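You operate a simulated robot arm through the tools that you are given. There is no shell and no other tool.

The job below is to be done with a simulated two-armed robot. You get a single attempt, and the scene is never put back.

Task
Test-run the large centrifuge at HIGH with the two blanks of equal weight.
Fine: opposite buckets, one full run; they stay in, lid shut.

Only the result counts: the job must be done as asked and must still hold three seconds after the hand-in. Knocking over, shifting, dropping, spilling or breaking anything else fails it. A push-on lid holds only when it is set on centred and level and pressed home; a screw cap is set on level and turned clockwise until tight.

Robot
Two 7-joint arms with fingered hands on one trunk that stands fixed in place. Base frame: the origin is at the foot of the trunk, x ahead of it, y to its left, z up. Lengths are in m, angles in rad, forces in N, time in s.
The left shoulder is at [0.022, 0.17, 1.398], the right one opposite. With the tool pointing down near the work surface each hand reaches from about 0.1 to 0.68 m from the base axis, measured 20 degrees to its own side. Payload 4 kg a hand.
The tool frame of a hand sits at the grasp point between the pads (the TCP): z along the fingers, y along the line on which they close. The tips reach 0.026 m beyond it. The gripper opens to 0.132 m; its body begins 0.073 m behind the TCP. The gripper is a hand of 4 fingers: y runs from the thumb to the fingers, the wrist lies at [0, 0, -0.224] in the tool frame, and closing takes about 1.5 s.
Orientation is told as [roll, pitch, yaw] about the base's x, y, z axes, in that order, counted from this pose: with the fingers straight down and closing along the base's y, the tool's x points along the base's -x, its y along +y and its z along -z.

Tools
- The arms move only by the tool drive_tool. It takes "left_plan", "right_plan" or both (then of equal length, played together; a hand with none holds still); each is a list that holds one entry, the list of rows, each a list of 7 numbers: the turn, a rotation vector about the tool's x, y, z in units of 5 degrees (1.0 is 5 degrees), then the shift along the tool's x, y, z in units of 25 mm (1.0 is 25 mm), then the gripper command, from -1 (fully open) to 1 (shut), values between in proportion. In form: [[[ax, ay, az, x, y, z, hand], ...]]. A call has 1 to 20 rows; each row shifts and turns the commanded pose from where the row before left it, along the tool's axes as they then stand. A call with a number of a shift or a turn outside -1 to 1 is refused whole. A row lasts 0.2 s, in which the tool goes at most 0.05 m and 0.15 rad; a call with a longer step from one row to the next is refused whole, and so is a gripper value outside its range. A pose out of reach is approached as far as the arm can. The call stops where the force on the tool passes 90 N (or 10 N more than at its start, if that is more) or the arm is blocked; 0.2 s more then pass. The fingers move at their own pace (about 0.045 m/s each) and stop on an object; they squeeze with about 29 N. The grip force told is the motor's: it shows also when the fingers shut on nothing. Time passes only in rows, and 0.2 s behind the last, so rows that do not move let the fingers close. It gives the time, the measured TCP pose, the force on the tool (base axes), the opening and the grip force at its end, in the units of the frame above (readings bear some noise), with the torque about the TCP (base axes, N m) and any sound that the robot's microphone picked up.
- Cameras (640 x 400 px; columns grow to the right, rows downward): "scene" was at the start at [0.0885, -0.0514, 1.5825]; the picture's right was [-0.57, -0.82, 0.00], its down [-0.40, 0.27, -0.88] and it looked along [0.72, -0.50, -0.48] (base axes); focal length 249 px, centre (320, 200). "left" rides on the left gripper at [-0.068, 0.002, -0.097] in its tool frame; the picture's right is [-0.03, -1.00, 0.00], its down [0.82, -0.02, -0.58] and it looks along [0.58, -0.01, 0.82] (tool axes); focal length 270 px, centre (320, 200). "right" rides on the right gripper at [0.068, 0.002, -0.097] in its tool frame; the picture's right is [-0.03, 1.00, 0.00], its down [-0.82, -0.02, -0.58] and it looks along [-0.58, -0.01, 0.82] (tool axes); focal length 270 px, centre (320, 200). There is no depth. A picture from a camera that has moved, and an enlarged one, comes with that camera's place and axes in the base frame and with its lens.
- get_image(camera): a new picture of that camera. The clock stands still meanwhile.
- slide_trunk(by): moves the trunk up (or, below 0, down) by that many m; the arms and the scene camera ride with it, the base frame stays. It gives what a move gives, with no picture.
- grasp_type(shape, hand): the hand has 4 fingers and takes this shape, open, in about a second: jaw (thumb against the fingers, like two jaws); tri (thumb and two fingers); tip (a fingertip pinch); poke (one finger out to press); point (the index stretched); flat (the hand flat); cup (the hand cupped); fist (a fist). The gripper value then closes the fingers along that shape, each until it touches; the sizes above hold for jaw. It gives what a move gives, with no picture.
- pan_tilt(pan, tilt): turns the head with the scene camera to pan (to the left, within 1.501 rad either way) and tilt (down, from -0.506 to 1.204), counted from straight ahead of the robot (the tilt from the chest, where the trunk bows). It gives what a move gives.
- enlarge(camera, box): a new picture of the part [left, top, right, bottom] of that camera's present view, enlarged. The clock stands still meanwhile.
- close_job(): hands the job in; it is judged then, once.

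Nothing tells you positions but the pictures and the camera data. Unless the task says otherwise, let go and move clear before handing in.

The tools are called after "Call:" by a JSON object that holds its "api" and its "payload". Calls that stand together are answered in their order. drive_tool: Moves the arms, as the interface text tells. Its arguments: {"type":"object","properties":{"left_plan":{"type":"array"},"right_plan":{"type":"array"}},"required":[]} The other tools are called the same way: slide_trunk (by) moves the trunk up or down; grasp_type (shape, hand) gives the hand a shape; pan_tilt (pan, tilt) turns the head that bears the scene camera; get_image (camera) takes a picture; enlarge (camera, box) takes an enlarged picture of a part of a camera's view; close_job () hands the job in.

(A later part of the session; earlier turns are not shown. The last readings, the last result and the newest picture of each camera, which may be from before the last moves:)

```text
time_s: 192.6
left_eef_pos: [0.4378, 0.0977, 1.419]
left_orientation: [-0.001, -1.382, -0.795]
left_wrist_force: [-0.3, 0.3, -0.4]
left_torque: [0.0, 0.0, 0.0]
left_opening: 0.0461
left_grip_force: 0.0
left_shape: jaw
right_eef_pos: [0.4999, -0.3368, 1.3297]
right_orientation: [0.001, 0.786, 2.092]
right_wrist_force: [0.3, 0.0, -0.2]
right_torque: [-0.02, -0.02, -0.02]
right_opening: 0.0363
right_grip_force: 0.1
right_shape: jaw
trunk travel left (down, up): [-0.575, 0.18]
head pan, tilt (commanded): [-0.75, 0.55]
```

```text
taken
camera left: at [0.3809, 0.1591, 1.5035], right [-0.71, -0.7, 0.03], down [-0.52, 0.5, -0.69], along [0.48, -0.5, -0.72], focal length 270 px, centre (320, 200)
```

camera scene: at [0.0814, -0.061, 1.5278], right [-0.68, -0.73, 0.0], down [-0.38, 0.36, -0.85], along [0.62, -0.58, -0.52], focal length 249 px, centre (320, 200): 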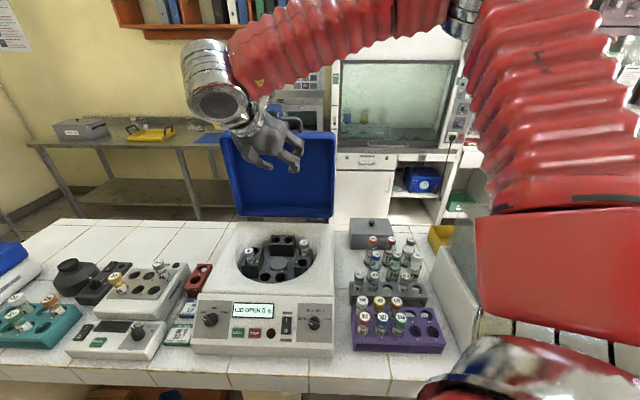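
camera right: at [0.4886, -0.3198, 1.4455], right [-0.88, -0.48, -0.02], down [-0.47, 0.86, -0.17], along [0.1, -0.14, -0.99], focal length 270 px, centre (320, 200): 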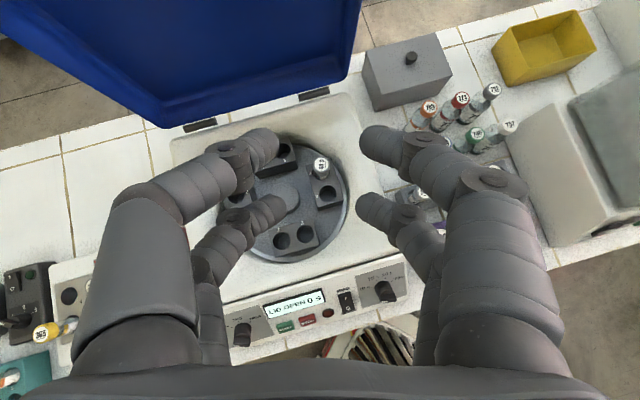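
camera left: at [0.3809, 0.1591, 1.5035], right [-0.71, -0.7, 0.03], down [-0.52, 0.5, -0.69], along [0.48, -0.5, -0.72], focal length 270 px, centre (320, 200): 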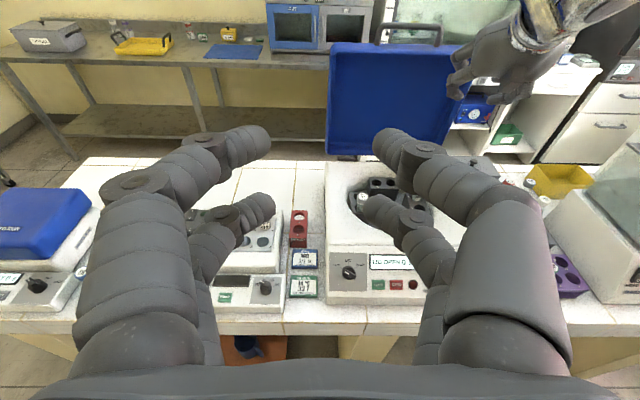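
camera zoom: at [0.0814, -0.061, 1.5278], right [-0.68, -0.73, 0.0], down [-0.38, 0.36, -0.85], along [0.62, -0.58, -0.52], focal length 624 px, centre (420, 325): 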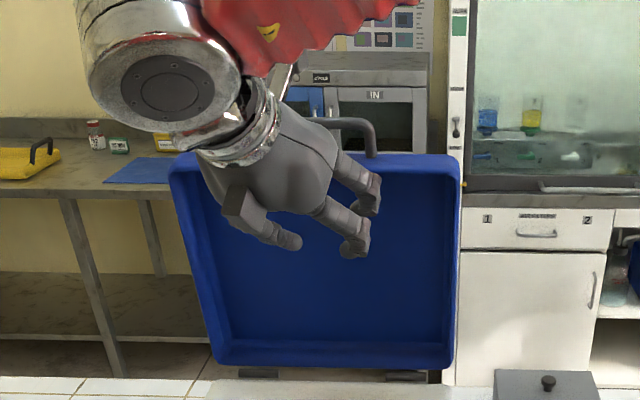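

Rotor confirmed: 48 g in holes 4 and 8. The bar is now at about (0.743,-0.501,1.339), lid ~90° open. I raise the trunk a little more, set the hand to yaw 135° and move to a stand-off in front of the bar.

Call:
{"api": "slide_trunk", "payload": {"by": 0.1}}

Call:
{"api": "drive_tool", "payload": {"right_plan": [[[0.707, 0, -0.707, 0, 0, 0, 0.3], [0.707, 0, -0.707, 0, 0, 0, 0.3], [0.707, 0, -0.707, 0, 0, 0, 0.3], [0, 1, 0, 0, 0, 0, 0.3], [0, 1, 0, 0, 0, 0, 0.3], [0, 0, 0, 0.362, -0.224, 0.753, 0.3], [0, 0, 0, 0.362, -0.224, 0.753, 0.3], [0, 0, 0, 0.362, -0.224, 0.753, 0.3], [0, 0, 0, 0.362, -0.224, 0.753, 0.3], [0, 0, 0, 0.362, -0.224, 0.753, 0.3], [0, 0, 0, 0.362, -0.224, 0.753, 0.3], [0, 0, 0, 0.362, -0.224, 0.753, 0.3], [0, 0, 0, 0, 0, 0, 0.3]]]}}

Call:
{"api": "get_image", "payload": {"camera": "right"}}

Call:
{"api": "get_image", "payload": {"camera": "scene"}}

Call:
{"api": "get_image", "payload": {"camera": "left"}}

```text
time_s: 193.9
left_eef_pos: [0.437, 0.0985, 1.5192]
left_orientation: [-0.002, -1.382, -0.792]
left_wrist_force: [-0.1, 1.3, -0.3]
left_torque: [0.03, -0.02, 0.0]
left_opening: 0.0462
left_grip_force: 0.2
left_shape: jaw
right_eef_pos: [0.5002, -0.3361, 1.4302]
right_orientation: [0.002, 0.785, 2.092]
right_wrist_force: [-0.5, 0.1, 0.3]
right_torque: [0.03, -0.01, 0.01]
right_opening: 0.0359
right_grip_force: 0.1
right_shape: jaw
trunk travel left (down, up): [-0.675, 0.08]
head pan, tilt (commanded): [-0.75, 0.55]
```

```text
time_s: 196.7
left_eef_pos: [0.4368, 0.0976, 1.5188]
left_orientation: [0.002, -1.381, -0.793]
left_wrist_force: [-0.2, 0.5, -0.3]
left_torque: [-0.01, -0.01, -0.03]
left_opening: 0.046
left_grip_force: 0.1
left_shape: jaw
right_eef_pos: [0.6284, -0.4094, 1.4065]
right_orientation: [-0.001, 0.961, 2.355]
right_wrist_force: [0.1, 0.4, -0.9]
right_torque: [0.01, 0.0, 0.03]
right_opening: 0.0458
right_grip_force: 0.1
right_shape: jaw
trunk travel left (down, up): [-0.675, 0.08]
head pan, tilt (commanded): [-0.75, 0.55]
```

```text
taken
camera right: at [0.5987, -0.3824, 1.5167], right [-0.72, -0.69, -0.02], down [-0.65, 0.68, -0.34], along [0.25, -0.23, -0.94], focal length 270 px, centre (320, 200)
```

right: 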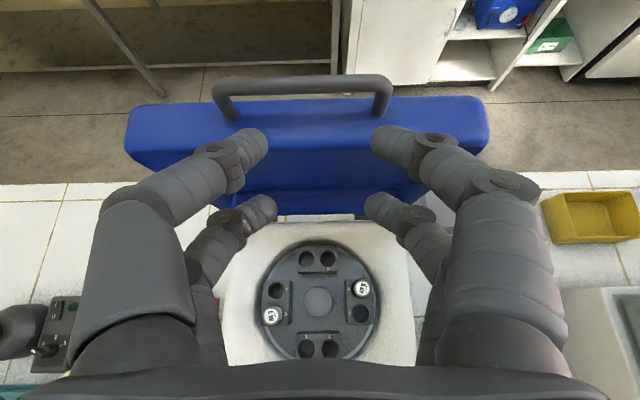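

```text
taken
camera scene: at [0.0776, -0.0608, 1.6281], right [-0.68, -0.73, 0.0], down [-0.38, 0.36, -0.85], along [0.62, -0.58, -0.52], focal length 249 px, centre (320, 200)
```

scene: 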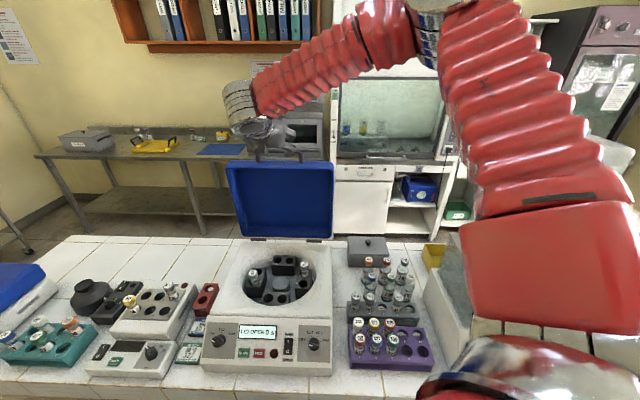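

```text
taken
camera left: at [0.3801, 0.1593, 1.604], right [-0.71, -0.7, 0.02], down [-0.52, 0.5, -0.69], along [0.48, -0.5, -0.72], focal length 270 px, centre (320, 200)
```

left: 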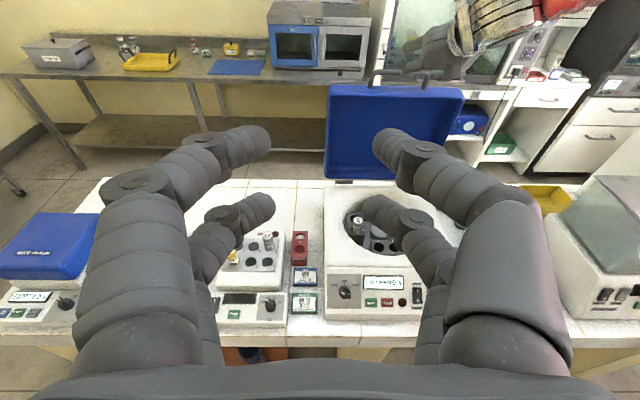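

A clear view of the bar and, below, the two blanks opposite each other. I centre the fork on the bar and advance halfway.

Call:
{"api": "drive_tool", "payload": {"right_plan": [[[0, 0, 0, 0.207, -0.16, 0.933, 0.3], [0, 0, 0, 0.207, -0.16, 0.933, 0.3], [0, 0, 0, 0.207, -0.16, 0.933, 0.3], [0, 0, 0, 0, 0, 0, 0.3]]]}}

Call:
{"api": "get_image", "payload": {"camera": "right"}}

Call:
{"api": "enlarge", "payload": {"camera": "scene", "box": [200, 60, 360, 200]}}

```text
time_s: 197.7
left_eef_pos: [0.4374, 0.0986, 1.5194]
left_orientation: [0.001, -1.384, -0.792]
left_wrist_force: [-0.3, -0.3, -0.1]
left_torque: [-0.04, -0.02, 0.02]
left_opening: 0.0462
left_grip_force: 0.1
left_shape: jaw
right_eef_pos: [0.6858, -0.4489, 1.3794]
right_orientation: [0.0, 0.961, 2.356]
right_wrist_force: [0.4, 0.5, -0.4]
right_torque: [0.02, -0.02, 0.0]
right_opening: 0.0459
right_grip_force: 0.1
right_shape: jaw
trunk travel left (down, up): [-0.675, 0.08]
head pan, tilt (commanded): [-0.75, 0.55]
```

```text
taken
camera right: at [0.6547, -0.4223, 1.4897], right [-0.72, -0.69, -0.02], down [-0.65, 0.68, -0.34], along [0.25, -0.23, -0.94], focal length 270 px, centre (320, 200)
```

right: 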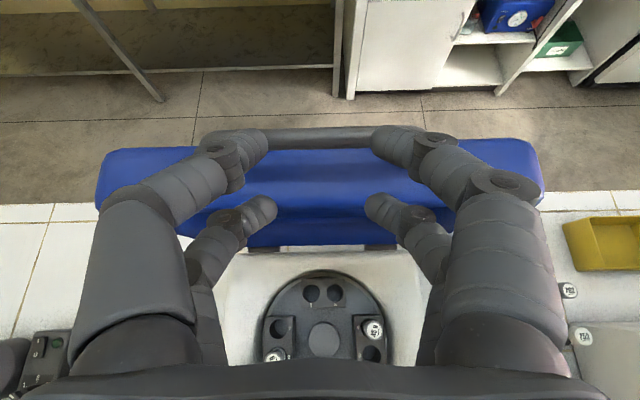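

```text
2.86 times, centred on (280, 130) of scene
camera zoom: at [0.0779, -0.0606, 1.6281], right [-0.68, -0.73, 0.0], down [-0.38, 0.36, -0.85], along [0.62, -0.58, -0.52], focal length 712 px, centre (434, 400)
```

zoom: 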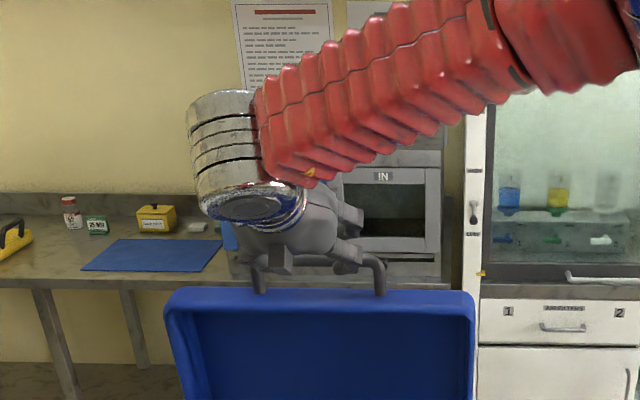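

The bar runs between upper and lower fingertips. I advance 3 cm more and check.

Call:
{"api": "drive_tool", "payload": {"right_plan": [[[0, 0, 0, -0.04, 0, 0.6, 0.3], [0, 0, 0, -0.04, 0, 0.6, 0.3], [0, 0, 0, 0, 0, 0, 0.3]]]}}

Call:
{"api": "get_image", "payload": {"camera": "right"}}

Call:
{"api": "enlarge", "payload": {"camera": "scene", "box": [230, 100, 320, 180]}}

```text
time_s: 198.5
left_eef_pos: [0.437, 0.0985, 1.5182]
left_orientation: [0.0, -1.383, -0.793]
left_wrist_force: [0.4, -0.5, 0.1]
left_torque: [-0.01, 0.0, 0.02]
left_opening: 0.046
left_grip_force: 0.0
left_shape: jaw
right_eef_pos: [0.7006, -0.4656, 1.3595]
right_orientation: [0.001, 0.961, 2.354]
right_wrist_force: [0.2, 0.4, -0.2]
right_torque: [-0.02, -0.01, 0.01]
right_opening: 0.0459
right_grip_force: 0.0
right_shape: jaw
trunk travel left (down, up): [-0.675, 0.08]
head pan, tilt (commanded): [-0.75, 0.55]
```

```text
taken
camera right: at [0.6711, -0.4388, 1.4704], right [-0.72, -0.7, -0.02], down [-0.65, 0.68, -0.34], along [0.25, -0.23, -0.94], focal length 270 px, centre (320, 200)
```

right: 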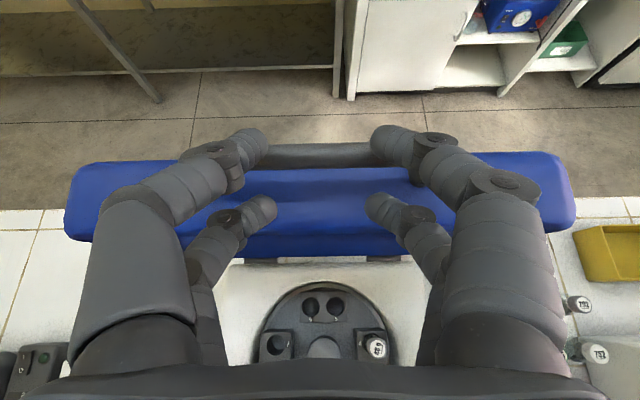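

```text
5.00 times, centred on (275, 140) of scene
camera zoom: at [0.0781, -0.0609, 1.6281], right [-0.68, -0.73, 0.0], down [-0.38, 0.36, -0.85], along [0.62, -0.58, -0.52], focal length 1247 px, centre (545, 500)
```

zoom: 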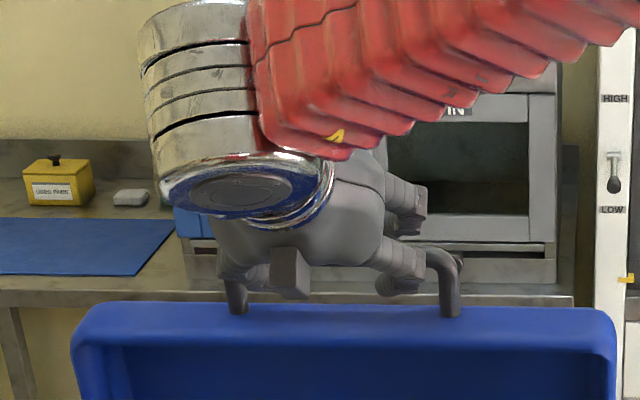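

Perfectly between the layers. Final 2.8 cm advance onto the bar.

Call:
{"api": "drive_tool", "payload": {"right_plan": [[[0, 0, 0, 0, 0, 0.56, 0.3], [0, 0, 0, 0, 0, 0.56, 0.3], [0, 0, 0, 0, 0, 0, 0.3]]]}}

Call:
{"api": "get_image", "payload": {"camera": "right"}}

```text
time_s: 199.3
left_eef_pos: [0.4374, 0.0988, 1.5205]
left_orientation: [0.001, -1.383, -0.795]
left_wrist_force: [0.4, -0.2, 0.2]
left_torque: [0.02, 0.01, 0.02]
left_opening: 0.0461
left_grip_force: 0.1
left_shape: jaw
right_eef_pos: [0.7173, -0.483, 1.344]
right_orientation: [0.0, 0.96, 2.354]
right_wrist_force: [0.2, 0.9, 0.2]
right_torque: [0.02, -0.01, 0.01]
right_opening: 0.0459
right_grip_force: 0.1
right_shape: jaw
trunk travel left (down, up): [-0.675, 0.08]
head pan, tilt (commanded): [-0.75, 0.55]
```

```text
taken
camera right: at [0.6875, -0.4547, 1.4547], right [-0.72, -0.69, -0.02], down [-0.65, 0.68, -0.34], along [0.25, -0.23, -0.94], focal length 270 px, centre (320, 200)
```

right: 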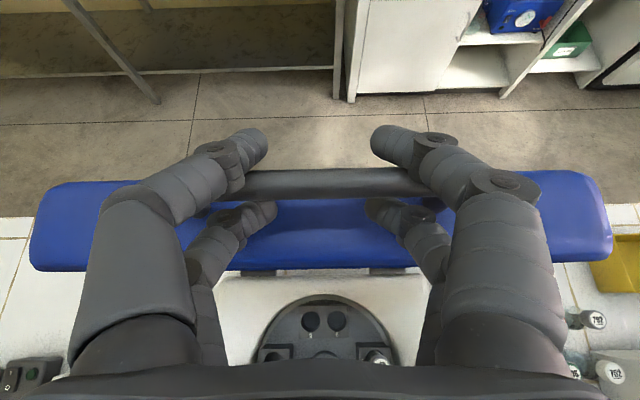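

The bar is trapped in the fork. I now pull the lid forward along its arc, four small steps first.

Call:
{"api": "drive_tool", "payload": {"right_plan": [[[0, 0, 0, -0.576, 0, -0.822, 0.3], [0, 0, 0, -0.636, 0, -0.782, 0.3], [0, 0, 0, -0.687, 0, -0.735, 0.3], [0, 0, 0, -0.735, 0, -0.687, 0.3], [0, 0, 0, 0, 0, 0, 0.3]]]}}

Call:
{"api": "get_image", "payload": {"camera": "right"}}

Call:
{"api": "get_image", "payload": {"camera": "scene"}}

```text
time_s: 200.5
left_eef_pos: [0.437, 0.0982, 1.5189]
left_orientation: [0.0, -1.382, -0.792]
left_wrist_force: [-0.2, 0.1, 0.2]
left_torque: [-0.05, 0.0, 0.0]
left_opening: 0.0463
left_grip_force: 0.2
left_shape: jaw
right_eef_pos: [0.647, -0.4103, 1.3314]
right_orientation: [0.0, 0.96, 2.356]
right_wrist_force: [-0.3, 0.7, 1.9]
right_torque: [-0.02, 0.01, 0.0]
right_opening: 0.0461
right_grip_force: 0.0
right_shape: jaw
trunk travel left (down, up): [-0.675, 0.08]
head pan, tilt (commanded): [-0.75, 0.55]
```

```text
taken
camera right: at [0.6169, -0.3836, 1.442], right [-0.72, -0.69, -0.02], down [-0.65, 0.68, -0.34], along [0.25, -0.23, -0.94], focal length 270 px, centre (320, 200)
```

right: 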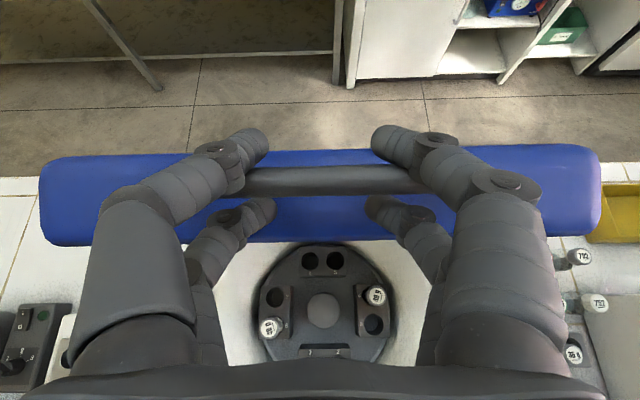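

```text
taken
camera scene: at [0.0787, -0.0612, 1.628], right [-0.68, -0.73, 0.0], down [-0.38, 0.36, -0.85], along [0.62, -0.58, -0.52], focal length 249 px, centre (320, 200)
```

scene: 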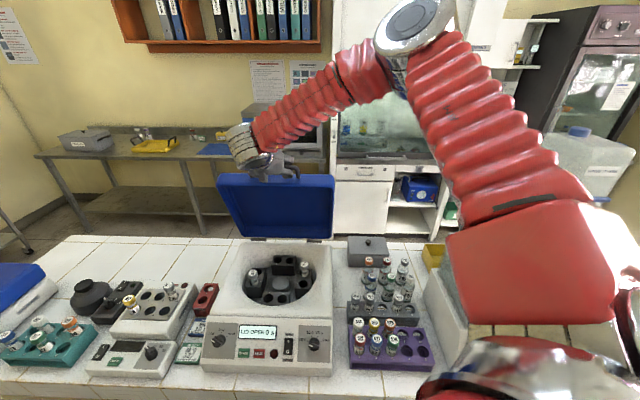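

The lid follows. Continuing down the arc.

Call:
{"api": "drive_tool", "payload": {"right_plan": [[[0, 0, 0, -0.782, 0, -0.634, 0.3], [0, 0, 0, -0.824, 0, -0.576, 0.3], [0, 0, 0, -0.862, 0, -0.519, 0.3], [0, 0, 0, -0.896, 0, -0.457, 0.3], [0, 0, 0, -0.925, 0, -0.392, 0.3], [0, 0, 0, 0, 0, 0, 0.3]]]}}

Call:
{"api": "get_image", "payload": {"camera": "right"}}

Call:
{"api": "get_image", "payload": {"camera": "scene"}}

```text
time_s: 201.9
left_eef_pos: [0.4378, 0.0984, 1.5203]
left_orientation: [-0.001, -1.383, -0.793]
left_wrist_force: [0.2, 0.1, -0.4]
left_torque: [0.0, 0.02, -0.01]
left_opening: 0.0464
left_grip_force: 0.1
left_shape: jaw
right_eef_pos: [0.5661, -0.3302, 1.282]
right_orientation: [-0.002, 0.958, 2.352]
right_wrist_force: [0.0, 0.8, -0.3]
right_torque: [-0.01, 0.0, 0.0]
right_opening: 0.0461
right_grip_force: 0.0
right_shape: jaw
trunk travel left (down, up): [-0.675, 0.08]
head pan, tilt (commanded): [-0.75, 0.55]
```

```text
taken
camera right: at [0.536, -0.3029, 1.3925], right [-0.72, -0.69, -0.02], down [-0.65, 0.68, -0.34], along [0.25, -0.23, -0.94], focal length 270 px, centre (320, 200)
```

right: 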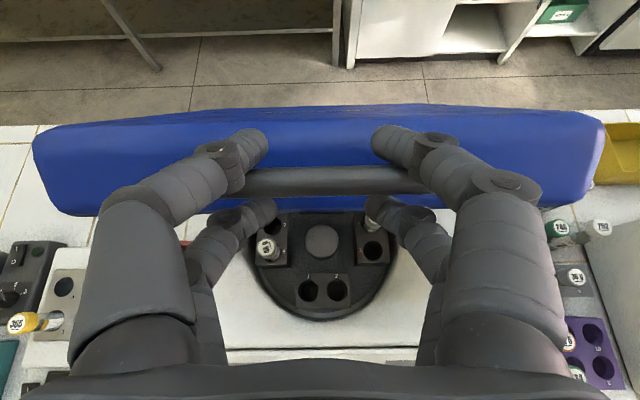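

```text
taken
camera scene: at [0.0783, -0.0612, 1.628], right [-0.68, -0.73, 0.0], down [-0.38, 0.36, -0.85], along [0.62, -0.58, -0.52], focal length 249 px, centre (320, 200)
```

scene: 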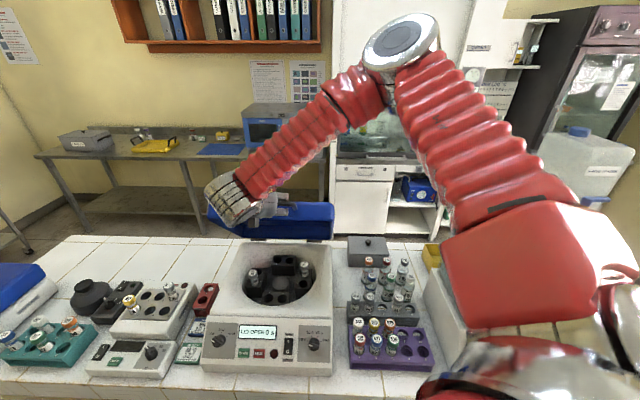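

Continuing; lid at ~54°.

Call:
{"api": "drive_tool", "payload": {"right_plan": [[[0, 0, 0, -0.951, 0, -0.326, 0.3], [0, 0, 0, -0.971, 0, -0.257, 0.3], [0, 0, 0, -0.985, 0, -0.193, 0.3], [0, 0, 0, -0.998, 0, -0.121, 0.3], [0, 0, 0, 0, 0, 0, 0.3]]]}}

Call:
{"api": "get_image", "payload": {"camera": "right"}}

Call:
{"api": "get_image", "payload": {"camera": "scene"}}

```text
time_s: 203.1
left_eef_pos: [0.4377, 0.0983, 1.5192]
left_orientation: [-0.002, -1.382, -0.793]
left_wrist_force: [-0.5, 0.3, 0.8]
left_torque: [-0.01, 0.01, 0.0]
left_opening: 0.0462
left_grip_force: 0.0
left_shape: jaw
right_eef_pos: [0.5091, -0.2929, 1.2286]
right_orientation: [-0.001, 0.957, 2.355]
right_wrist_force: [-0.4, -0.7, 1.5]
right_torque: [-0.02, 0.0, 0.01]
right_opening: 0.0461
right_grip_force: 0.2
right_shape: jaw
right hand out of reach, approached as far as the arm can: row 4
trunk travel left (down, up): [-0.675, 0.08]
head pan, tilt (commanded): [-0.75, 0.55]
```

```text
taken
camera right: at [0.4793, -0.2659, 1.3382], right [-0.72, -0.7, -0.02], down [-0.65, 0.68, -0.34], along [0.25, -0.23, -0.94], focal length 270 px, centre (320, 200)
```

right: 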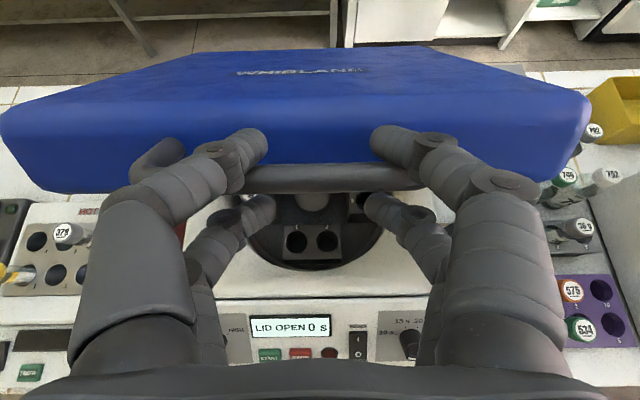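

```text
taken
camera scene: at [0.0787, -0.0608, 1.6281], right [-0.68, -0.73, 0.0], down [-0.38, 0.36, -0.85], along [0.62, -0.58, -0.52], focal length 249 px, centre (320, 200)
```

scene: 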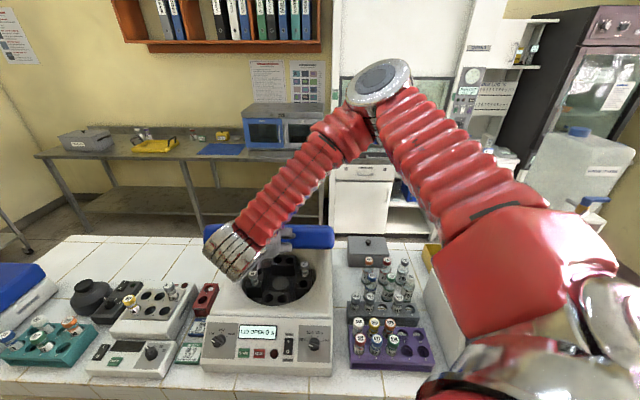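

Lid at ~37°, arm at its limit in this posture. I slide the fork off the bar and will press the lid down from its top.

Call:
{"api": "drive_tool", "payload": {"right_plan": [[[0, 0, 0, 0, 0, -0.3, 0.3], [0, 0, 0, 0, 0, -0.5, 0.3], [0, 0, 0, 0, 0, -0.7, 0.3], [0, 0, 0, 0, 0, -0.8, 0.3], [0, 0, 0, 0, 0, 0, 0.3]]]}}

Call:
{"api": "get_image", "payload": {"camera": "right"}}

Call:
{"api": "get_image", "payload": {"camera": "scene"}}

```text
time_s: 204.3
left_eef_pos: [0.4369, 0.0983, 1.5194]
left_orientation: [-0.001, -1.382, -0.792]
left_wrist_force: [-0.1, -1.1, -0.4]
left_torque: [0.0, -0.01, 0.0]
left_opening: 0.0465
left_grip_force: 0.1
left_shape: jaw
right_eef_pos: [0.4759, -0.2625, 1.2633]
right_orientation: [0.0, 0.957, 2.356]
right_wrist_force: [-1.2, -0.2, 0.3]
right_torque: [-0.01, 0.0, 0.01]
right_opening: 0.0459
right_grip_force: 0.1
right_shape: jaw
right hand out of reach, approached as far as the arm can: row 4
trunk travel left (down, up): [-0.675, 0.08]
head pan, tilt (commanded): [-0.75, 0.55]
```

```text
taken
camera right: at [0.4463, -0.2369, 1.373], right [-0.72, -0.7, -0.02], down [-0.65, 0.68, -0.33], along [0.25, -0.23, -0.94], focal length 270 px, centre (320, 200)
```

right: 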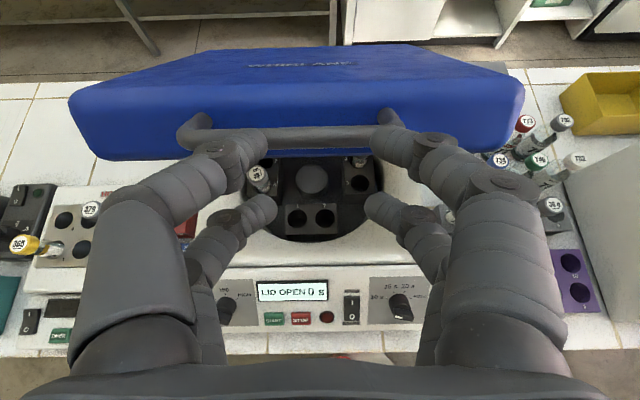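

```text
taken
camera scene: at [0.0786, -0.0612, 1.628], right [-0.68, -0.73, 0.0], down [-0.38, 0.36, -0.85], along [0.62, -0.58, -0.52], focal length 249 px, centre (320, 200)
```

scene: 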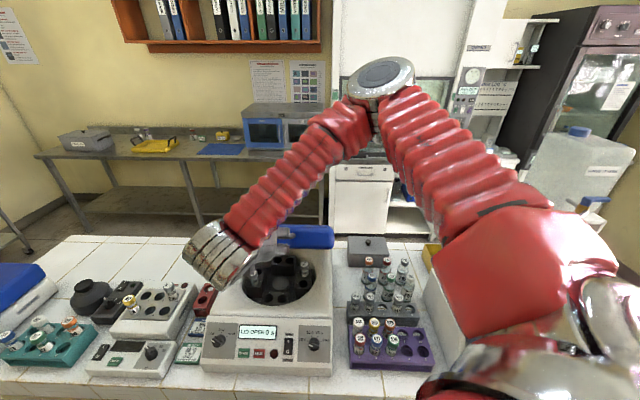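

The lid holds at ~40°. I close the fingers, rise, tilt the hand more downward and go over the lid's top to press it shut.

Call:
{"api": "drive_tool", "payload": {"right_plan": [[[0, 0, 0, 0.655, 0, -0.459, 1], [0, 0, 0, 0.655, 0, -0.459, 1], [0, 0, 0, 0.655, 0, -0.459, 1], [0, 0, 0, 0.655, 0, -0.459, 1], [0, 0, 0, 0.655, 0, -0.459, 1], [0, -1, 0, 0, 0, 0, 1], [0, -1, 0, 0, 0, 0, 1], [0, -1, 0, 0, 0, 0, 1], [0, -1, 0, 0, 0, 0, 1], [0, -1, 0, 0, 0, 0, 1], [0, -1, 0, 0, 0, 0, 1], [0, 0, 0, 0, 0, 0, 1]]]}}

Call:
{"api": "get_image", "payload": {"camera": "scene"}}

Call:
{"api": "get_image", "payload": {"camera": "right"}}

```text
time_s: 206.9
left_eef_pos: [0.4379, 0.0982, 1.5191]
left_orientation: [0.0, -1.382, -0.793]
left_wrist_force: [-0.3, -0.7, -0.6]
left_torque: [0.02, 0.02, -0.01]
left_opening: 0.0461
left_grip_force: 0.1
left_shape: jaw
right_eef_pos: [0.4763, -0.263, 1.3626]
right_orientation: [0.0, 0.435, 2.356]
right_wrist_force: [0.2, 0.6, 0.0]
right_torque: [0.03, -0.01, 0.0]
right_opening: 0.0001
right_grip_force: 29.0
right_shape: jaw
trunk travel left (down, up): [-0.675, 0.08]
head pan, tilt (commanded): [-0.75, 0.55]
```

```text
taken
camera scene: at [0.0782, -0.0607, 1.6281], right [-0.68, -0.73, 0.0], down [-0.38, 0.36, -0.85], along [0.62, -0.58, -0.52], focal length 249 px, centre (320, 200)
```

scene: 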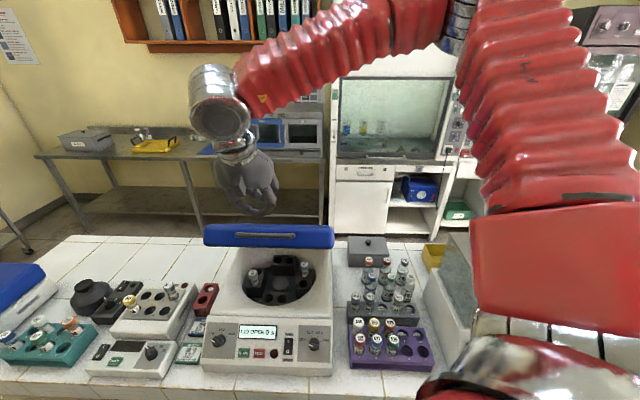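

```text
taken
camera right: at [0.4893, -0.2789, 1.4782], right [-0.72, -0.69, -0.01], down [-0.68, 0.71, 0.18], along [-0.12, 0.14, -0.98], focal length 270 px, centre (320, 200)
```

right: 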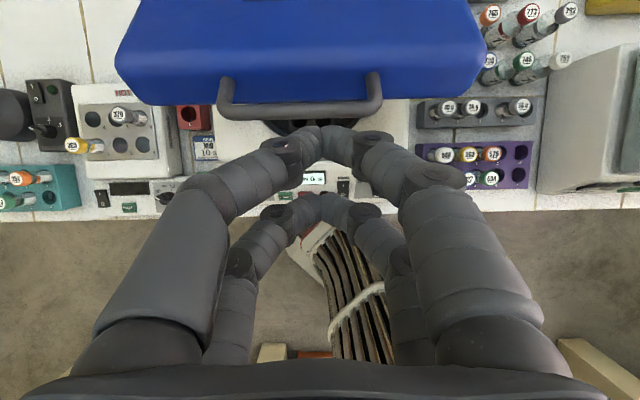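

Now forward over the lid's top.

Call:
{"api": "drive_tool", "payload": {"right_plan": [[[0, 0, 0, 0.845, -0.133, 0.395, 1], [0, 0, 0, 0.845, -0.133, 0.395, 1], [0, 0, 0, 0.845, -0.133, 0.395, 1], [0, 0, 0, 0.845, -0.133, 0.395, 1], [0, 0, 0, 0.845, -0.133, 0.395, 1], [0, 0, 0, 0.845, -0.133, 0.395, 1], [0, 0, 0, -0.338, 0, 0.725, 1], [0, 0, 0, -0.338, 0, 0.725, 1], [0, 0, 0, -0.338, 0, 0.725, 1], [0, 0, 0, -0.338, 0, 0.725, 1], [0, 0, 0, -0.338, 0, 0.725, 1], [0, 0, 0, 0, 0, 0, 1]]]}}

Call:
{"api": "get_image", "payload": {"camera": "scene"}}

Call:
{"api": "get_image", "payload": {"camera": "right"}}

```text
time_s: 209.5
left_eef_pos: [0.4367, 0.0971, 1.5187]
left_orientation: [0.001, -1.383, -0.794]
left_wrist_force: [-0.1, 0.1, -0.6]
left_torque: [-0.02, -0.03, 0.01]
left_opening: 0.0461
left_grip_force: 0.0
left_shape: jaw
right_eef_pos: [0.5908, -0.3479, 1.2643]
right_orientation: [0.0, 0.438, 2.353]
right_wrist_force: [-1.0, 0.2, 0.5]
right_torque: [0.01, -0.01, 0.01]
right_opening: 0.0
right_grip_force: 28.8
right_shape: jaw
trunk travel left (down, up): [-0.675, 0.08]
head pan, tilt (commanded): [-0.75, 0.55]
```

```text
taken
camera scene: at [0.078, -0.0608, 1.6281], right [-0.68, -0.73, 0.0], down [-0.38, 0.36, -0.85], along [0.62, -0.58, -0.52], focal length 249 px, centre (320, 200)
```

scene: 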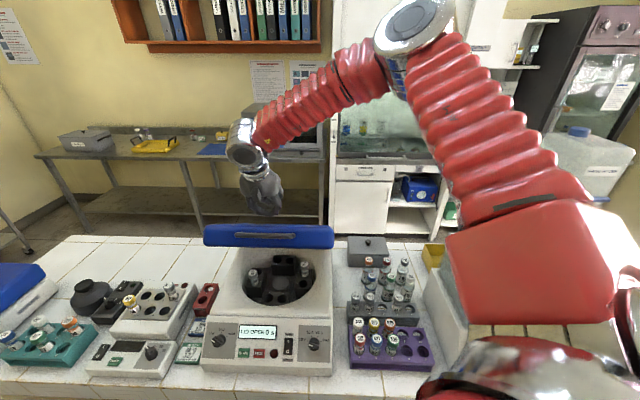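

```text
taken
camera right: at [0.6027, -0.3634, 1.3793], right [-0.72, -0.69, -0.01], down [-0.68, 0.71, 0.18], along [-0.12, 0.14, -0.98], focal length 270 px, centre (320, 200)
```

right: 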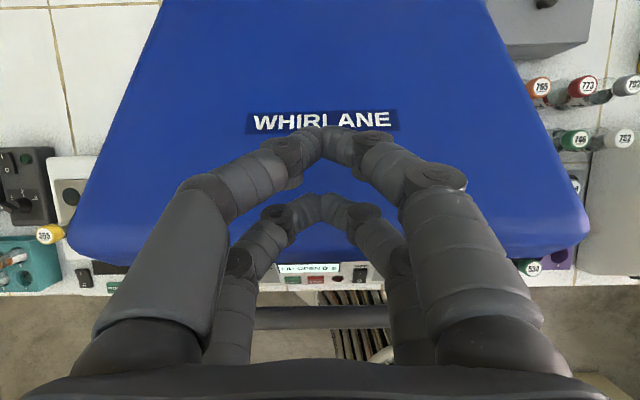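

Fingertips hover over the lid top. I press down in stages.

Call:
{"api": "drive_tool", "payload": {"right_plan": [[[0, 0, 0, -0.338, 0, 0.725, 1], [0, 0, 0, -0.338, 0, 0.725, 1], [0, 0, 0, -0.338, 0, 0.725, 1], [0, 0, 0, -0.338, 0, 0.725, 1], [0, 0, 0, 0, 0, 0, 1]]]}}

Call:
{"api": "get_image", "payload": {"camera": "scene"}}

Call:
{"api": "get_image", "payload": {"camera": "right"}}

```text
time_s: 210.7
left_eef_pos: [0.4373, 0.0979, 1.5186]
left_orientation: [0.0, -1.382, -0.795]
left_wrist_force: [0.2, 0.2, 0.3]
left_torque: [0.0, -0.01, 0.0]
left_opening: 0.0461
left_grip_force: 0.0
left_shape: jaw
right_eef_pos: [0.5883, -0.3471, 1.181]
right_orientation: [0.0, 0.437, 2.354]
right_wrist_force: [0.1, 0.7, 0.4]
right_torque: [0.02, 0.0, -0.01]
right_opening: 0.0001
right_grip_force: 28.7
right_shape: jaw
trunk travel left (down, up): [-0.675, 0.08]
head pan, tilt (commanded): [-0.75, 0.55]
```

```text
taken
camera scene: at [0.078, -0.0608, 1.6281], right [-0.68, -0.73, 0.0], down [-0.38, 0.36, -0.85], along [0.62, -0.58, -0.52], focal length 249 px, centre (320, 200)
```

scene: 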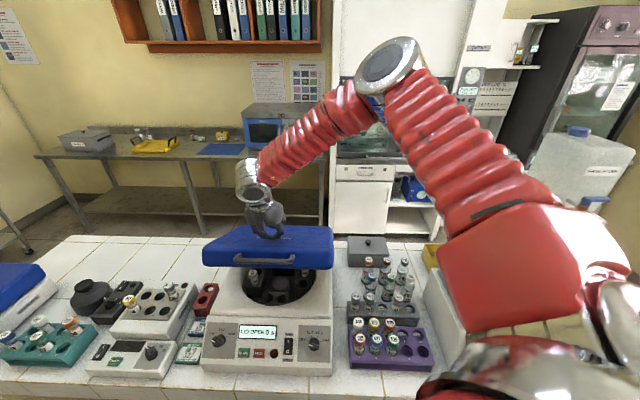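

```text
taken
camera right: at [0.6021, -0.3633, 1.297], right [-0.72, -0.69, -0.01], down [-0.68, 0.71, 0.18], along [-0.12, 0.14, -0.98], focal length 270 px, centre (320, 200)
```

right: 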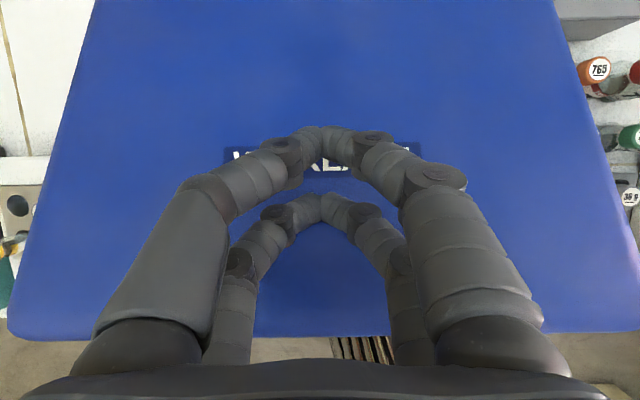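

Works with hardly any force. Continue pressing.

Call:
{"api": "drive_tool", "payload": {"right_plan": [[[0, 0, 0, -0.338, 0, 0.725, 1], [0, 0, 0, -0.338, 0, 0.725, 1], [0, 0, 0, -0.338, 0, 0.725, 1], [0, 0, 0, -0.254, 0, 0.544, 1], [0, 0, 0, 0, 0, 0, 1]]]}}

Call:
{"api": "get_image", "payload": {"camera": "scene"}}

```text
time_s: 211.9
left_eef_pos: [0.4379, 0.0985, 1.5191]
left_orientation: [0.0, -1.382, -0.792]
left_wrist_force: [-0.5, 0.6, 0.9]
left_torque: [-0.01, -0.02, -0.05]
left_opening: 0.0463
left_grip_force: 0.2
left_shape: jaw
right_eef_pos: [0.5768, -0.3548, 1.1191]
right_orientation: [0.0, 0.436, 2.354]
right_wrist_force: [1.3, -0.1, -0.7]
right_torque: [0.0, 0.03, 0.01]
right_opening: 0.0002
right_grip_force: 29.1
right_shape: jaw
right hand out of reach, approached as far as the arm can: row 3, 4
trunk travel left (down, up): [-0.675, 0.08]
head pan, tilt (commanded): [-0.75, 0.55]
```

```text
taken
camera scene: at [0.0786, -0.0609, 1.628], right [-0.68, -0.73, 0.0], down [-0.38, 0.36, -0.85], along [0.62, -0.58, -0.52], focal length 249 px, centre (320, 200)
```

scene: 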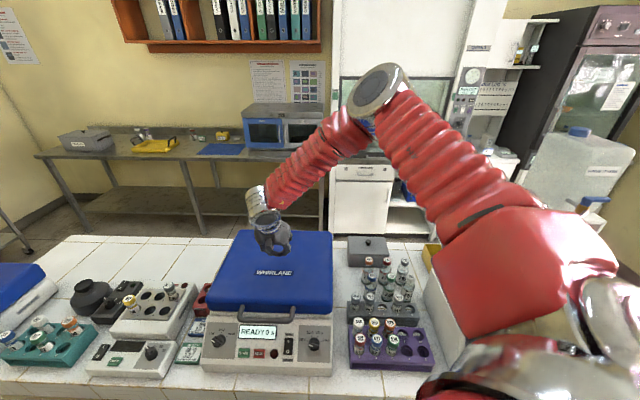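

The display now reads READY, so the lid seems shut. I zoom in to verify the seam and display.

Call:
{"api": "enlarge", "payload": {"camera": "scene", "box": [190, 220, 350, 380]}}

Call:
{"api": "enlarge", "payload": {"camera": "left", "box": [310, 120, 480, 330]}}

```text
2.50 times, centred on (270, 300) of scene
camera zoom: at [0.0786, -0.0609, 1.628], right [-0.68, -0.73, 0.0], down [-0.38, 0.36, -0.85], along [0.62, -0.58, -0.52], focal length 624 px, centre (445, -50)
```

zoom: 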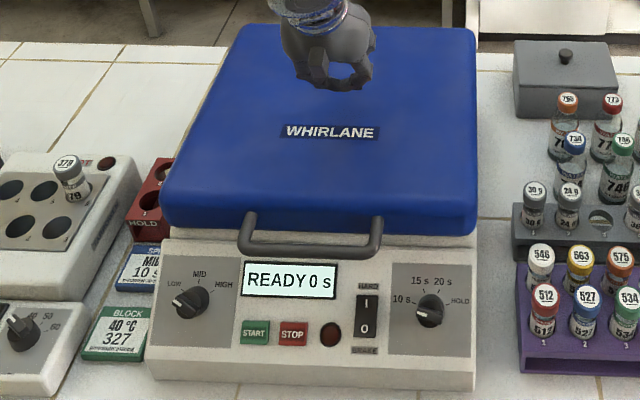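

```text
1.90 times, centred on (395, 225) of left
camera zoom: at [0.3811, 0.1592, 1.6038], right [-0.71, -0.7, 0.03], down [-0.52, 0.5, -0.69], along [0.48, -0.5, -0.72], focal length 515 px, centre (177, 152)
```

zoom: 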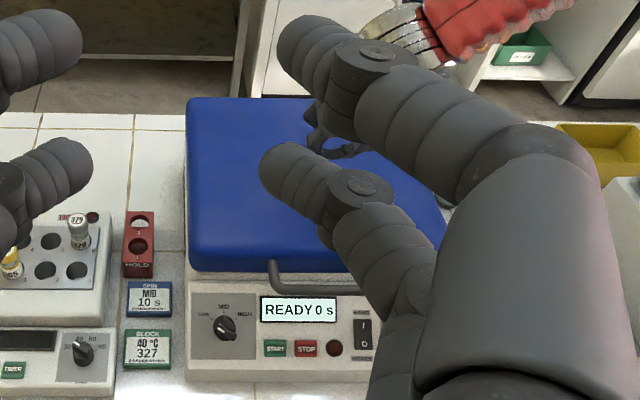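

The lid is closed and the display says READY. I lift the right hand off the lid and park it to the right, then bring the left hand in to view the panel.

Call:
{"api": "drive_tool", "payload": {"right_plan": [[[0, 0, 0, 0.338, 0, -0.725, 1], [0, 0, 0, 0.338, 0, -0.725, 1], [0, 0, 0, 0.338, 0, -0.725, 1], [0, 0, 0, 0.338, 0, -0.725, 1], [0, 0, 0, 0.338, 0, -0.725, 1], [0, 0, 0, 0.338, 0, -0.725, 1], [0, 0, 0, 0.338, 0, -0.725, 1], [0, 0, 0, 0.338, 0, -0.725, 1], [0, 0, 0, 0.338, 0, -0.725, 1], [0, 0, 0, 0, 0.9, 0, 1], [0, 0, 0, 0, 0.9, 0, 1], [0, 0, 0, 0, 0.9, 0, 1], [0, 0, 0, 0, 0.9, 0, 1], [0, 0, 0, 0, 0.9, 0, 1], [0, 0, 0, 0, 0.9, 0, 1], [0, 0, 0, 0, 0.9, 0, 1], [0, 0, 0, 0, 0.9, 0, 1], [0, 0, 0, 0, 0.9, 0, 1], [0, 0, 0, 0, 0, 0, 1]]]}}

Call:
{"api": "get_image", "payload": {"camera": "scene"}}

```text
time_s: 215.9
left_eef_pos: [0.4368, 0.0984, 1.5192]
left_orientation: [-0.004, -1.383, -0.789]
left_wrist_force: [-0.3, 1.0, -0.1]
left_torque: [-0.02, -0.01, -0.02]
left_opening: 0.0458
left_grip_force: 0.1
left_shape: jaw
right_eef_pos: [0.4322, -0.4974, 1.3013]
right_orientation: [0.003, 0.436, 2.355]
right_wrist_force: [-0.3, 0.9, -0.6]
right_torque: [0.0, 0.0, -0.02]
right_opening: 0.0
right_grip_force: 29.5
right_shape: jaw
trunk travel left (down, up): [-0.675, 0.08]
head pan, tilt (commanded): [-0.75, 0.55]
```

```text
taken
camera scene: at [0.0791, -0.0602, 1.628], right [-0.68, -0.73, 0.0], down [-0.38, 0.36, -0.85], along [0.62, -0.58, -0.52], focal length 249 px, centre (320, 200)
```

scene: 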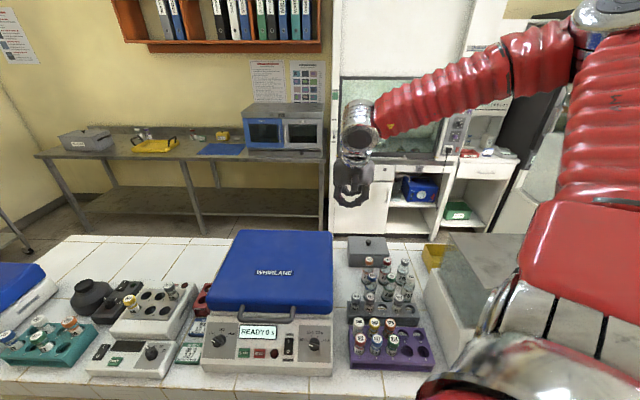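

The lid stays shut, READY still shown. Let me zoom sharply on both knobs to read the pointers.

Call:
{"api": "enlarge", "payload": {"camera": "scene", "box": [200, 318, 250, 352]}}

Call:
{"api": "enlarge", "payload": {"camera": "scene", "box": [285, 320, 340, 360]}}

Call:
{"api": "enlarge", "payload": {"camera": "left", "box": [320, 260, 420, 330]}}

```text
11.76 times, centred on (225, 335) of scene
camera zoom: at [0.0791, -0.0602, 1.628], right [-0.68, -0.73, 0.0], down [-0.38, 0.36, -0.85], along [0.62, -0.58, -0.52], focal length 2934 px, centre (1438, -1388)
```

zoom: 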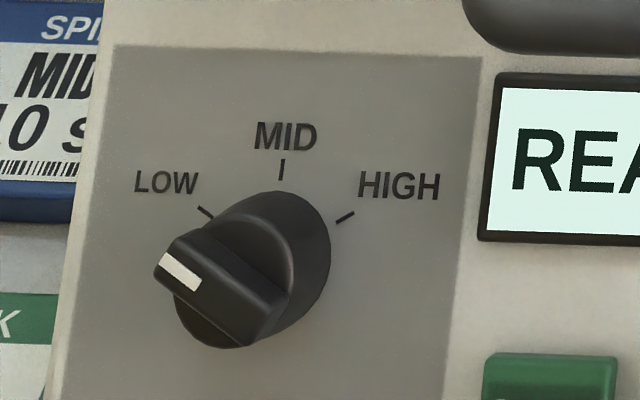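

```text
10.00 times, centred on (312, 340) of scene
camera zoom: at [0.0791, -0.0602, 1.628], right [-0.68, -0.73, 0.0], down [-0.38, 0.36, -0.85], along [0.62, -0.58, -0.52], focal length 2494 px, centre (395, -1200)
```

zoom: 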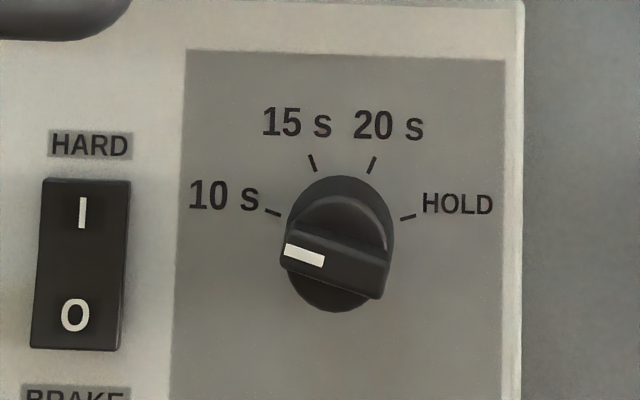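

```text
5.71 times, centred on (370, 295) of left
camera zoom: at [0.3815, 0.1599, 1.6036], right [-0.71, -0.7, 0.03], down [-0.52, 0.5, -0.69], along [0.48, -0.5, -0.72], focal length 1544 px, centre (34, -343)
```

zoom: 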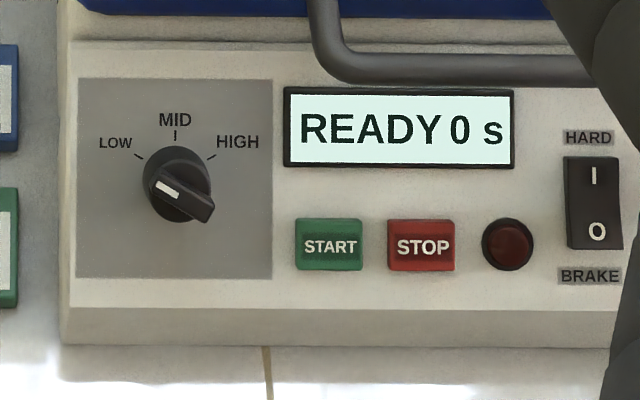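

The speed pointer is at LOW (60° left of MID) and the timer at 10 s – so I need to turn the speed knob 120° clockwise to HIGH. I raise the right hand, lower the trunk 0.2 m, and bring the left hand toward the knob.

Call:
{"api": "drive_tool", "payload": {"right_plan": [[[0, 0, 0, 0.338, 0, -0.725, 1], [0, 0, 0, 0.338, 0, -0.725, 1], [0, 0, 0, 0.338, 0, -0.725, 1], [0, 0, 0, 0.338, 0, -0.725, 1], [0, 0, 0, 0.338, 0, -0.725, 1], [0, 0, 0, 0.338, 0, -0.725, 1]]]}}

Call:
{"api": "slide_trunk", "payload": {"by": -0.2}}

Call:
{"api": "get_image", "payload": {"camera": "scene"}}

```text
time_s: 217.3
left_eef_pos: [0.4372, 0.0982, 1.5194]
left_orientation: [0.001, -1.383, -0.794]
left_wrist_force: [0.2, -0.1, 0.0]
left_torque: [-0.01, -0.01, 0.0]
left_opening: 0.0462
left_grip_force: 0.1
left_shape: jaw
right_eef_pos: [0.4329, -0.4963, 1.4213]
right_orientation: [-0.001, 0.436, 2.355]
right_wrist_force: [-0.5, 0.6, -0.2]
right_torque: [-0.01, -0.01, -0.04]
right_opening: 0.0
right_grip_force: 28.9
right_shape: jaw
trunk travel left (down, up): [-0.675, 0.08]
head pan, tilt (commanded): [-0.75, 0.55]
```

```text
time_s: 219.5
left_eef_pos: [0.4365, 0.098, 1.3194]
left_orientation: [0.001, -1.383, -0.795]
left_wrist_force: [0.7, 0.6, 1.0]
left_torque: [0.0, -0.01, -0.02]
left_opening: 0.0464
left_grip_force: 0.1
left_shape: jaw
right_eef_pos: [0.4332, -0.4982, 1.2191]
right_orientation: [0.0, 0.437, 2.354]
right_wrist_force: [0.5, 0.5, -0.2]
right_torque: [0.06, 0.03, 0.01]
right_opening: 0.0
right_grip_force: 28.3
right_shape: jaw
trunk travel left (down, up): [-0.475, 0.28]
head pan, tilt (commanded): [-0.75, 0.55]
```

```text
taken
camera scene: at [0.0905, -0.061, 1.4276], right [-0.68, -0.73, 0.0], down [-0.38, 0.36, -0.85], along [0.62, -0.58, -0.52], focal length 249 px, centre (320, 200)
```

scene: 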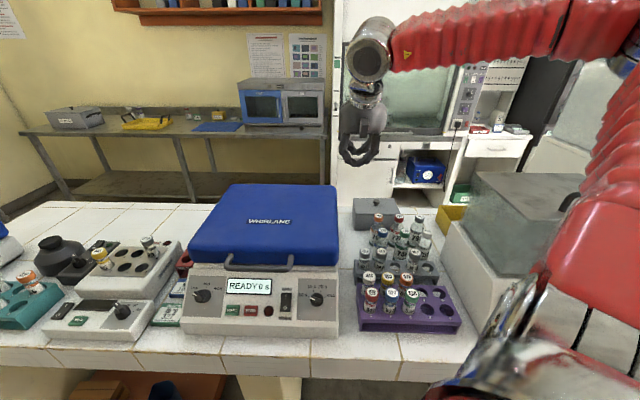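

Lid shut, READY. I tilt the left hand to face the 43° panel and approach the speed knob.

Call:
{"api": "drive_tool", "payload": {"left_plan": [[[0, 1, 0, 0, 0, 0, 0.3], [0, 1, 0, 0, 0, 0, 0.3], [0, 1, 0, 0, 0, 0, 0.3], [0, 1, 0, 0, 0, 0, 0.3], [0, 1, 0, 0, 0, 0, 0.3], [0, 1, 0, 0, 0, 0, 0.3], [0, 1, 0, 0, 0, 0, 0.3], [0, 0.2, 0, 0, 0, 0, 0.3], [0, 0, 0, 0.267, -0.21, 0.94, 0.3], [0, 0, 0, 0.267, -0.21, 0.94, 0.3], [0, 0, 0, 0.267, -0.21, 0.94, 0.3], [0, 0, 0, 0.267, -0.21, 0.94, 0.3], [0, 0, 0, 0.267, -0.21, 0.94, 0.3], [0, 0, 0, 0.267, -0.21, 0.94, 0.3], [0, 0, 0, 0.267, -0.21, 0.94, 0.3], [0, 0, 0, 0.267, -0.21, 0.94, 0.3], [0, 0, 0, 0.267, -0.21, 0.94, 0.3], [0, 0, 0, 0.267, -0.21, 0.94, 0.3]]]}}

Call:
{"api": "get_image", "payload": {"camera": "left"}}

Call:
{"api": "get_image", "payload": {"camera": "scene"}}

```text
time_s: 223.3
left_eef_pos: [0.4796, -0.0181, 1.1011]
left_orientation: [0.002, -0.754, -0.793]
left_wrist_force: [-0.9, -0.2, 0.3]
left_torque: [-0.02, 0.0, 0.01]
left_opening: 0.0461
left_grip_force: 0.0
left_shape: jaw
right_eef_pos: [0.4343, -0.4998, 1.2202]
right_orientation: [-0.001, 0.437, 2.355]
right_wrist_force: [0.0, 0.2, -0.4]
right_torque: [0.02, 0.03, -0.01]
right_opening: 0.0001
right_grip_force: 29.0
right_shape: jaw
trunk travel left (down, up): [-0.475, 0.28]
head pan, tilt (commanded): [-0.75, 0.55]
```

```text
taken
camera left: at [0.4697, -0.0042, 1.2179], right [-0.7, -0.71, 0.02], down [-0.71, 0.69, -0.14], along [0.09, -0.11, -0.99], focal length 270 px, centre (320, 200)
```

left: 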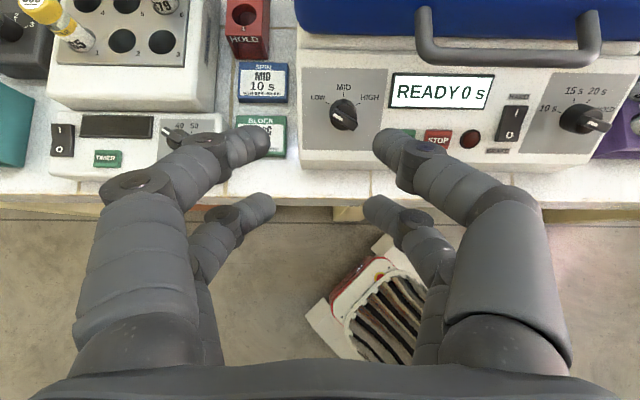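

```text
taken
camera scene: at [0.0911, -0.0613, 1.4275], right [-0.68, -0.73, 0.0], down [-0.38, 0.36, -0.85], along [0.62, -0.58, -0.52], focal length 249 px, centre (320, 200)
```

scene: 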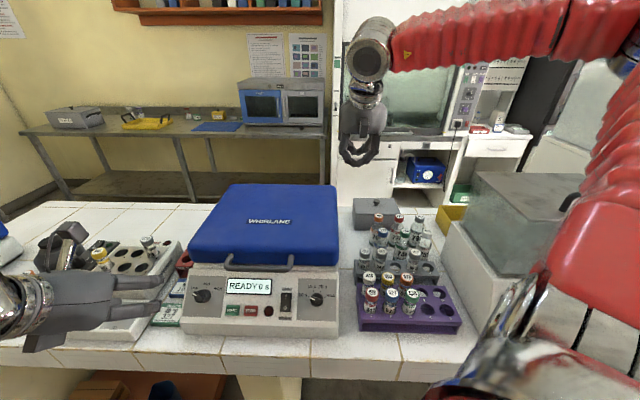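

The knob is ahead of the left hand. I zoom to measure its centre.

Call:
{"api": "enlarge", "payload": {"camera": "left", "box": [295, 60, 395, 160]}}

```text
4.00 times, centred on (345, 110) of left
camera zoom: at [0.4697, -0.0042, 1.2179], right [-0.7, -0.71, 0.02], down [-0.71, 0.69, -0.14], along [0.09, -0.11, -0.99], focal length 1081 px, centre (220, 560)
```

zoom: 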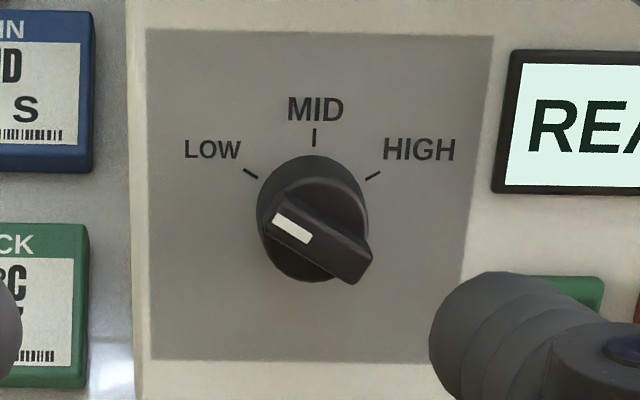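

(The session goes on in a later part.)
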